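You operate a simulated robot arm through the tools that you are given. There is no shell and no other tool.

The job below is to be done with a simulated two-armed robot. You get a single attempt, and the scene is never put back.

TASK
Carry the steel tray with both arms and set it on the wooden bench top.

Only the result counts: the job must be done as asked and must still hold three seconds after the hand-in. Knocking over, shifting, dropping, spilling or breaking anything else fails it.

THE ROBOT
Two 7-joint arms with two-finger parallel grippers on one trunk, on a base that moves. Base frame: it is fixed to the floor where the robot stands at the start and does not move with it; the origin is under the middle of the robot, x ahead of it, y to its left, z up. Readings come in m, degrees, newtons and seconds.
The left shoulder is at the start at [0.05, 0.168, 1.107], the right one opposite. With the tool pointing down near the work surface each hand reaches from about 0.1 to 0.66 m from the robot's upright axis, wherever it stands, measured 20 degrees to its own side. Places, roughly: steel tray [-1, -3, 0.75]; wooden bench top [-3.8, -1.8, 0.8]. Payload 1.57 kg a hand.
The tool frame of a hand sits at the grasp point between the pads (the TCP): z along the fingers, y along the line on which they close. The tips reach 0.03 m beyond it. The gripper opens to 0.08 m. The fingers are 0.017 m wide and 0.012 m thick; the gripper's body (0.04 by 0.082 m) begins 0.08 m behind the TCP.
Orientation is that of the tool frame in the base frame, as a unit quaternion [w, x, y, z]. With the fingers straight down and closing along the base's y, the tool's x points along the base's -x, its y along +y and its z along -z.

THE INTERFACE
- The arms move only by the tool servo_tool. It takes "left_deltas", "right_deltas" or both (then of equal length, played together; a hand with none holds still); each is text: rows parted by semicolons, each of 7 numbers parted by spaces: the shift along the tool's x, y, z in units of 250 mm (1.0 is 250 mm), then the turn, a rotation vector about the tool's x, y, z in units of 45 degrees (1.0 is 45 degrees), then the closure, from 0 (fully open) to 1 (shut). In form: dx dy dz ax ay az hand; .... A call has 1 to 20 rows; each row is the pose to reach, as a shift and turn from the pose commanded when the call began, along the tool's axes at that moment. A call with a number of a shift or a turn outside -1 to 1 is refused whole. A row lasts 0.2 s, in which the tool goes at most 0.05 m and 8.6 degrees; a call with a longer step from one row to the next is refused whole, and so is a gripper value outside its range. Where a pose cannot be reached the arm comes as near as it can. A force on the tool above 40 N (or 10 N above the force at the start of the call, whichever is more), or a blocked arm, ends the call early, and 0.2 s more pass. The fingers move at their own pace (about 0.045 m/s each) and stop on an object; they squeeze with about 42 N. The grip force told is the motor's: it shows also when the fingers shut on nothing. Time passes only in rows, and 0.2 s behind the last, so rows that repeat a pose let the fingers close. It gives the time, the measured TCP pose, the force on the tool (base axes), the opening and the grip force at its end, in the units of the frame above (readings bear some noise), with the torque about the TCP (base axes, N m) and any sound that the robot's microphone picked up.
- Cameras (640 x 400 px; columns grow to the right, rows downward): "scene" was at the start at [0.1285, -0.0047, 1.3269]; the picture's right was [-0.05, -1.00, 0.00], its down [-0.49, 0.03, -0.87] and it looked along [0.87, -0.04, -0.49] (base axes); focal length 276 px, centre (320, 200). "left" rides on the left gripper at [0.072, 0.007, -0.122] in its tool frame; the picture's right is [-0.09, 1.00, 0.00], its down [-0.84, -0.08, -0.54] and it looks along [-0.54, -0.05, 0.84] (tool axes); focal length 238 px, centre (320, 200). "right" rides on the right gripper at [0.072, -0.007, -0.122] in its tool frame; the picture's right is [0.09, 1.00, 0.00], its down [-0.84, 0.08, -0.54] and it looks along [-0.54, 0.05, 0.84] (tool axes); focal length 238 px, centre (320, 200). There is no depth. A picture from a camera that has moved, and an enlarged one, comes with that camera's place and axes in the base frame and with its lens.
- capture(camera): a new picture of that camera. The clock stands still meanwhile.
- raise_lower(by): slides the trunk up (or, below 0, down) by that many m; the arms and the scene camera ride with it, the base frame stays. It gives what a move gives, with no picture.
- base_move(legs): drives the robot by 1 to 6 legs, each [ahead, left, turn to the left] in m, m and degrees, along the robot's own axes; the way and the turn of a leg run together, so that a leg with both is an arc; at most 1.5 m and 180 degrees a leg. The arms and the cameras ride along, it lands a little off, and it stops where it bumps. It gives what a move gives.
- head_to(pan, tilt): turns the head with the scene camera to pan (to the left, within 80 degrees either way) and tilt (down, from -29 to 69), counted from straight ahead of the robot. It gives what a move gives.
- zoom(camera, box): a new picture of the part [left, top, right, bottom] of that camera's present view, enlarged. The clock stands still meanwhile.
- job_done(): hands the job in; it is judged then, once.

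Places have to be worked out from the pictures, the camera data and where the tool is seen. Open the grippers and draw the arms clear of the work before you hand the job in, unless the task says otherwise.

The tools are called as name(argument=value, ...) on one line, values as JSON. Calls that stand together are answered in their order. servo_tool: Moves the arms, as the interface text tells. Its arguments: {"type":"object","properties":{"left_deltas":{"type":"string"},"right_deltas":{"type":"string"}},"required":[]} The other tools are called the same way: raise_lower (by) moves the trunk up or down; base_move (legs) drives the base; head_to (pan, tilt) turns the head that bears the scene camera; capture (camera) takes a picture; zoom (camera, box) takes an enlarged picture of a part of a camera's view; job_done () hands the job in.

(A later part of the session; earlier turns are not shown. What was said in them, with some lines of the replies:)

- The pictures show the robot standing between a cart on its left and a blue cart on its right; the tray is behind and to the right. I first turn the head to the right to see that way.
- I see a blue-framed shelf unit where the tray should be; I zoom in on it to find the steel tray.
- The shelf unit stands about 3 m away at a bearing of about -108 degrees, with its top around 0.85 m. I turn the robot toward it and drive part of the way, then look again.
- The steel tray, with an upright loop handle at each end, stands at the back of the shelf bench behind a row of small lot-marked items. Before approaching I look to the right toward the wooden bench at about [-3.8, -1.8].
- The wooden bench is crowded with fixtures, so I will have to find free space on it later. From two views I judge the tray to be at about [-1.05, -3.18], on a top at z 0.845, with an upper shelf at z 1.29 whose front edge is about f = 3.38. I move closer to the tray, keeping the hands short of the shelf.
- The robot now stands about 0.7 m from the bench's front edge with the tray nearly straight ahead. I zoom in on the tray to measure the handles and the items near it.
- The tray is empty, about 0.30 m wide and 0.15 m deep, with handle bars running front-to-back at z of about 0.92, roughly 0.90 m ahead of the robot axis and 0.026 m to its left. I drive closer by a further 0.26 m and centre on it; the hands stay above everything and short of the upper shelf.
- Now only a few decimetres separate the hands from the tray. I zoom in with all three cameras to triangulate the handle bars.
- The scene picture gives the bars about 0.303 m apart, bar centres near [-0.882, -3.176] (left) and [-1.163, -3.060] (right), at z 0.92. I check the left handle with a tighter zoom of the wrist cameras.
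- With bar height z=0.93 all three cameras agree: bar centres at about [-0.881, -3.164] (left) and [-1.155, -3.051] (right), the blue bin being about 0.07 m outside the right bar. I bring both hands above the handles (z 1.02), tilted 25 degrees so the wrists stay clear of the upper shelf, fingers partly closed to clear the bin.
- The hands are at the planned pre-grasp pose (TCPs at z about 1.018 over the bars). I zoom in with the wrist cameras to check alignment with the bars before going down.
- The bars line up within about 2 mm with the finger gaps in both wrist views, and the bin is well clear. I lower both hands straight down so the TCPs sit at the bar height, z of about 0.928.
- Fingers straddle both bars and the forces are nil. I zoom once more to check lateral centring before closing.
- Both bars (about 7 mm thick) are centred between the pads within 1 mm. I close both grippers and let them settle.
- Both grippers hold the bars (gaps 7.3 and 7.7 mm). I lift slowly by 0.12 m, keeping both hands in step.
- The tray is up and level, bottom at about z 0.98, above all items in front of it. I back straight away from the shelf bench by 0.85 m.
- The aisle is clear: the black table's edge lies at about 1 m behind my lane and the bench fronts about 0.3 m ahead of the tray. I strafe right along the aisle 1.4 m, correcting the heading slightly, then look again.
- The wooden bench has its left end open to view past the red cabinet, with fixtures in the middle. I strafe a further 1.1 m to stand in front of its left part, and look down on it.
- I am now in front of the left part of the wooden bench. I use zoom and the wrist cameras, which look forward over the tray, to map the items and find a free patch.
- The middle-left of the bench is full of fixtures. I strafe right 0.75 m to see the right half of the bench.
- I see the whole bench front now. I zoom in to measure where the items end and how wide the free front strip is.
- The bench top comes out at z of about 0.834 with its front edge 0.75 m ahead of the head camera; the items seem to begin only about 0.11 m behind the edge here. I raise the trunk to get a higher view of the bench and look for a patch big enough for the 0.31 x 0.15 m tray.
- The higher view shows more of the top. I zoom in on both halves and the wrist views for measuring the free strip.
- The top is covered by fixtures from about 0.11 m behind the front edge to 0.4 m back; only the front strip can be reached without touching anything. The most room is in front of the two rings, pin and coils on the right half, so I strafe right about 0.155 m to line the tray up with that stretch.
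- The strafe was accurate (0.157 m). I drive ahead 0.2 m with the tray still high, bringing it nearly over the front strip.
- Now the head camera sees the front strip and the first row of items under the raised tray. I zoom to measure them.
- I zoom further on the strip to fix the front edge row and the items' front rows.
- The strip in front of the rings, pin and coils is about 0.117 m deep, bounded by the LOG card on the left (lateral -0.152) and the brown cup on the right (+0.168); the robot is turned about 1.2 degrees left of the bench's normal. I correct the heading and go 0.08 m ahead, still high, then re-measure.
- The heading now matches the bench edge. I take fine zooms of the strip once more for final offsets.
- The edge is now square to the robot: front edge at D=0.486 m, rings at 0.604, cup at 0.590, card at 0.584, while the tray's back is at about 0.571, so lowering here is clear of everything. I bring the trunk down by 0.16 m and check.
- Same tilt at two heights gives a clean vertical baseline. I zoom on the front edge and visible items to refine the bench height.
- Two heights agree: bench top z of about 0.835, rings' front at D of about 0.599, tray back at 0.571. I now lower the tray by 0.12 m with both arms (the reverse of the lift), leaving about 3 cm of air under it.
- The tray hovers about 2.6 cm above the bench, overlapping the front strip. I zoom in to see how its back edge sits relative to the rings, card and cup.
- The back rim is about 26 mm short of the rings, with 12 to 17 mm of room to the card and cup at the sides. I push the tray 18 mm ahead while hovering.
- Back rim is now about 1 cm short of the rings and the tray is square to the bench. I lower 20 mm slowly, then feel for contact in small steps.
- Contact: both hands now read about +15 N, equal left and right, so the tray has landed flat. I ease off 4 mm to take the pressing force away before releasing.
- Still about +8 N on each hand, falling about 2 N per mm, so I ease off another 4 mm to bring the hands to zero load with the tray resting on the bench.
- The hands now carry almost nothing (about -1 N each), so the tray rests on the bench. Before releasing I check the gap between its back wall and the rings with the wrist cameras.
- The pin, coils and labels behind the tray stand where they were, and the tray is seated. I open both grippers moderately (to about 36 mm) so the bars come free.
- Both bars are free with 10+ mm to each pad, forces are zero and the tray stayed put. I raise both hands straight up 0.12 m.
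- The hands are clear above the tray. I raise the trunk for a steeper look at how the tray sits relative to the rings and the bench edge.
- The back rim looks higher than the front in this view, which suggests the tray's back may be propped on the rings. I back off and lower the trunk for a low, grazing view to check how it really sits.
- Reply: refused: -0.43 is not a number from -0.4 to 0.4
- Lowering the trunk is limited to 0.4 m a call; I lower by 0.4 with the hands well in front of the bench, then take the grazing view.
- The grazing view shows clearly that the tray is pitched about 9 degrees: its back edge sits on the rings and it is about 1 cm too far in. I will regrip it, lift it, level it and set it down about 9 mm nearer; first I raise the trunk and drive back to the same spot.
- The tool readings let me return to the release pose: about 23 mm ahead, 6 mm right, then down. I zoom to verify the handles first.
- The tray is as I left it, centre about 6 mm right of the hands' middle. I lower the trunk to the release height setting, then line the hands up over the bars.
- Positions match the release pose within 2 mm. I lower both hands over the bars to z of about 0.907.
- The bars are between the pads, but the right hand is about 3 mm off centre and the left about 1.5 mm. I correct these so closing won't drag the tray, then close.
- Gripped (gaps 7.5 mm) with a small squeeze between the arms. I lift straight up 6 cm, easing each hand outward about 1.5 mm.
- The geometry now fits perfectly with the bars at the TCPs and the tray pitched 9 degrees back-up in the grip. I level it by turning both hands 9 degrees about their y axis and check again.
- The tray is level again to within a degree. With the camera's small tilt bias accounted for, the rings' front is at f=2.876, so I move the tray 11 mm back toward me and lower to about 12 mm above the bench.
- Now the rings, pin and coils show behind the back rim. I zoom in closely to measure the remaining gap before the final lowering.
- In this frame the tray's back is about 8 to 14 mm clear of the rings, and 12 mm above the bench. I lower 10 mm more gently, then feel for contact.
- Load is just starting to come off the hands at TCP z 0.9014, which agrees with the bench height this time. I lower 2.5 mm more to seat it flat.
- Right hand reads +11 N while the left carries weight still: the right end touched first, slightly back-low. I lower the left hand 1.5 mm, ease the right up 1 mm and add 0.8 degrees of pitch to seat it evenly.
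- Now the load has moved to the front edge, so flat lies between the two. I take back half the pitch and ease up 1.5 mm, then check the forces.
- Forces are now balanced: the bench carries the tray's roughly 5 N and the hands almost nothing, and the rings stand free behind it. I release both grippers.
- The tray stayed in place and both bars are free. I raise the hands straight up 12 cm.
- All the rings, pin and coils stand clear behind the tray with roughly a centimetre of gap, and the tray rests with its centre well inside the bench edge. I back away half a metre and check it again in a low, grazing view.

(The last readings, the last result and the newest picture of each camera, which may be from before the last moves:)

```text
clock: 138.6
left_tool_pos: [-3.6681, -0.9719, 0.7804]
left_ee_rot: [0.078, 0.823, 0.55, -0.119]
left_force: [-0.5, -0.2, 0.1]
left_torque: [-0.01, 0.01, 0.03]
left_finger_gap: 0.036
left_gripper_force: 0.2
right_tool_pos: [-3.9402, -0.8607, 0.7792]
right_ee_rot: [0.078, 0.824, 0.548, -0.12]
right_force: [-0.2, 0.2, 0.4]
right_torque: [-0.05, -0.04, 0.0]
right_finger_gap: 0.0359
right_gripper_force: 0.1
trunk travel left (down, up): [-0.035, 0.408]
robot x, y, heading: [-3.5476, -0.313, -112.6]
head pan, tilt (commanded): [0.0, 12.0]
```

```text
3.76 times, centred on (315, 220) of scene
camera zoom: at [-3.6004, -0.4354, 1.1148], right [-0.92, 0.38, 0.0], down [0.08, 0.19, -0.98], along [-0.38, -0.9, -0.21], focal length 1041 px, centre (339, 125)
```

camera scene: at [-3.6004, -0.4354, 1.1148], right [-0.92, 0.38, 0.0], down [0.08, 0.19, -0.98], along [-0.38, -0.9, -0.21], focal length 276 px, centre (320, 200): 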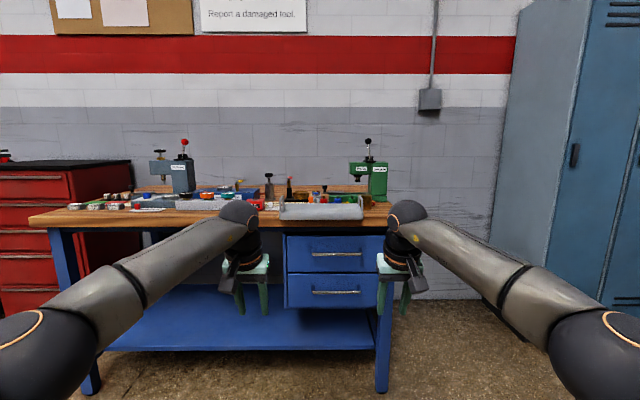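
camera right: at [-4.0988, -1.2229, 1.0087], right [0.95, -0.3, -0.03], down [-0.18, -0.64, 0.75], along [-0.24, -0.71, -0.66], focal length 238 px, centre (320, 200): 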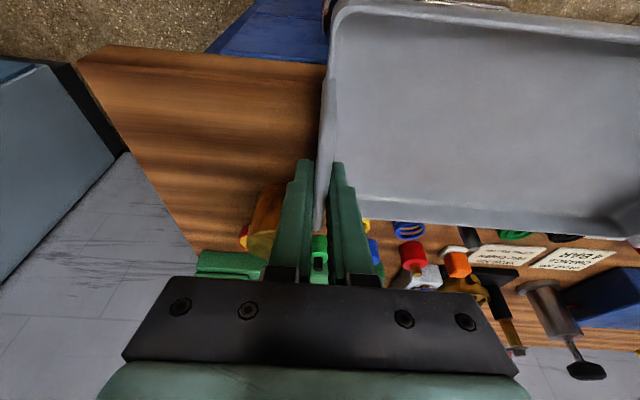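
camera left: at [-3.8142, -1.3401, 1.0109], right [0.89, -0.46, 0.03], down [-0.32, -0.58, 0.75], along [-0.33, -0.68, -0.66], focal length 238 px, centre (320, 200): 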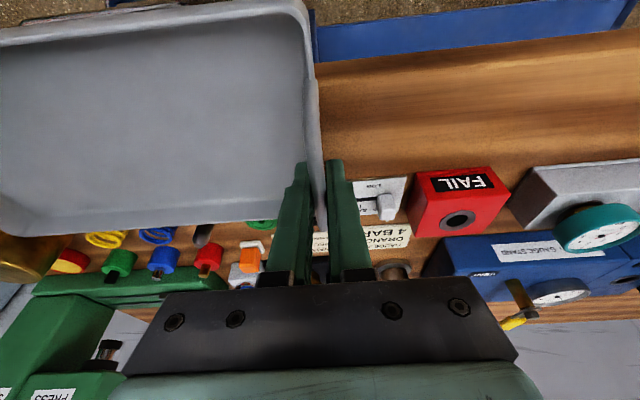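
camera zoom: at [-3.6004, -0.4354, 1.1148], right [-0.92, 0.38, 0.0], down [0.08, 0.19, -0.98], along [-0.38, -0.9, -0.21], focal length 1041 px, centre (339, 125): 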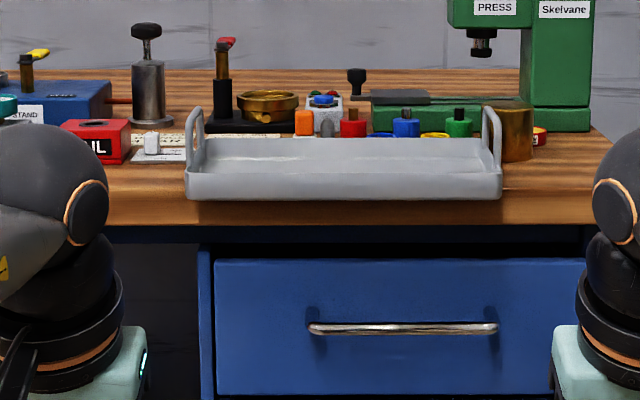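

The grazing view now shows the tray flat (front and back rims level within a couple of millimetres) on the bench, with the items behind it standing in their row. I open both grippers fully, clear of everything, and let a moment pass.

servo_tool(left_deltas="0 0 0 0 0 0 0.3; 0 0 0 0 0 0 0; 0 0 0 0 0 0 0; 0 0 0 0 0 0 0; 0 0 0 0 0 0 0; 0 0 0 0 0 0 0; 0 0 0 0 0 0 0; 0 0 0 0 0 0 0", right_deltas="0 0 0 0 0 0 0.3; 0 0 0 0 0 0 0; 0 0 0 0 0 0 0; 0 0 0 0 0 0 0; 0 0 0 0 0 0 0; 0 0 0 0 0 0 0; 0 0 0 0 0 0 0; 0 0 0 0 0 0 0")

raise_lower(by=0.4)

head_to(pan=0, tilt=30)

capture(camera="scene")

zoom(camera="scene", box=[220, 160, 420, 285])

```text
clock: 140.4
left_tool_pos: [-3.6701, -0.9721, 0.7806]
left_ee_rot: [0.079, 0.823, 0.549, -0.119]
left_force: [-0.4, 0.3, 0.2]
left_torque: [0.01, -0.02, 0.0]
left_finger_gap: 0.0797
left_gripper_force: 0.1
right_tool_pos: [-3.9419, -0.8615, 0.7796]
right_ee_rot: [0.079, 0.824, 0.548, -0.119]
right_force: [-0.7, 0.2, -0.1]
right_torque: [-0.02, -0.02, 0.01]
right_finger_gap: 0.0798
right_gripper_force: 0.0
trunk travel left (down, up): [-0.035, 0.408]
robot x, y, heading: [-3.547, -0.3163, -112.5]
head pan, tilt (commanded): [0.0, 12.0]
```

```text
clock: 144.2
left_tool_pos: [-3.6702, -0.9716, 1.1813]
left_ee_rot: [0.08, 0.823, 0.55, -0.119]
left_force: [0.4, 0.6, -0.3]
left_torque: [0.01, -0.04, -0.05]
left_finger_gap: 0.0801
left_gripper_force: 0.0
right_tool_pos: [-3.9419, -0.8613, 1.1792]
right_ee_rot: [0.078, 0.824, 0.548, -0.119]
right_force: [-0.6, 0.4, -0.2]
right_torque: [0.01, -0.02, -0.02]
right_finger_gap: 0.0799
right_gripper_force: 0.0
trunk travel left (down, up): [-0.435, 0.008]
robot x, y, heading: [-3.5475, -0.312, -112.7]
head pan, tilt (commanded): [0.0, 12.0]
```

```text
clock: 145.0
left_tool_pos: [-3.67, -0.9725, 1.1805]
left_ee_rot: [0.079, 0.823, 0.55, -0.119]
left_force: [0.1, -0.7, 0.6]
left_torque: [-0.06, 0.01, 0.04]
left_finger_gap: 0.08
left_gripper_force: 0.0
right_tool_pos: [-3.9407, -0.86, 1.1797]
right_ee_rot: [0.078, 0.824, 0.548, -0.12]
right_force: [0.1, -0.7, 0.0]
right_torque: [0.0, -0.01, -0.04]
right_finger_gap: 0.0799
right_gripper_force: 0.0
trunk travel left (down, up): [-0.435, 0.008]
robot x, y, heading: [-3.545, -0.3162, -112.9]
head pan, tilt (commanded): [0.0, 30.0]
```

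```text
taken
camera scene: at [-3.5993, -0.4329, 1.4858], right [-0.92, 0.38, 0.0], down [0.19, 0.46, -0.87], along [-0.33, -0.8, -0.5], focal length 276 px, centre (320, 200)
```

scene: 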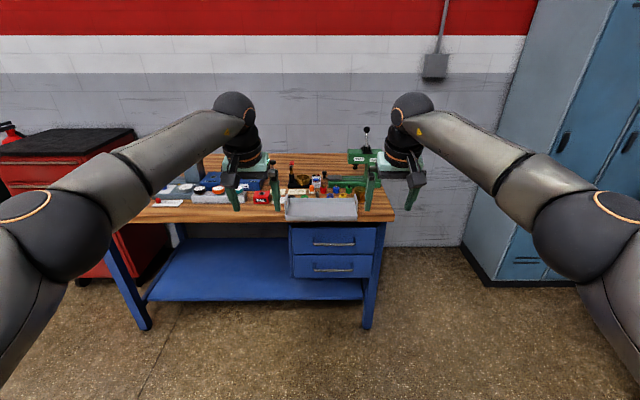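

```text
3.20 times, centred on (320, 222) of scene
camera zoom: at [-3.5993, -0.4329, 1.4858], right [-0.92, 0.38, 0.0], down [0.19, 0.46, -0.87], along [-0.33, -0.8, -0.5], focal length 885 px, centre (320, 128)
```

zoom: 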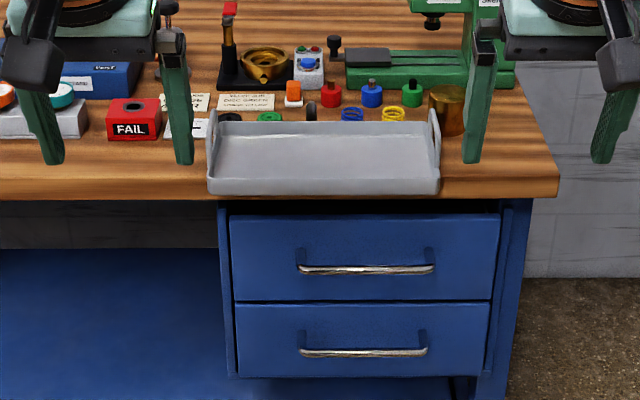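

The tray rests level and stable on the wooden bench, its centre inside the edge. The first-row items behind it look unmoved, and both grippers are open and well clear, so I hand the job in.

job_done()

```text
The job is handed in.
```

I carried the steel tray to the wooden bench with both arms and set it down. It rests level there, but it overhangs the front edge by about 4 cm, roughly 30% of its depth.

- **Why it overhangs:** the reachable part of the bench is covered with fixtures. The free strip along the front is only about 11.5 cm deep and the tray is about 14.7 cm deep. The tray's centre is about 3 cm inside the edge, and it was still stable in the last pictures, about 15 seconds after release.
- **First attempt:** the tray's back edge landed on the small items behind it (the black and green rings) and the tray sat tilted about 9 degrees. I gripped it again, lifted it off, levelled it and set it down about 11 mm nearer the front.
- **Other items:** the rings, pin and springs behind the tray still stand in an even row in the later pictures. I saw no sign that anything was knocked or moved, though a shift of a millimetre or two would not show.
- **End state:** both grippers are open and the robot has backed about half a metre away from the bench.
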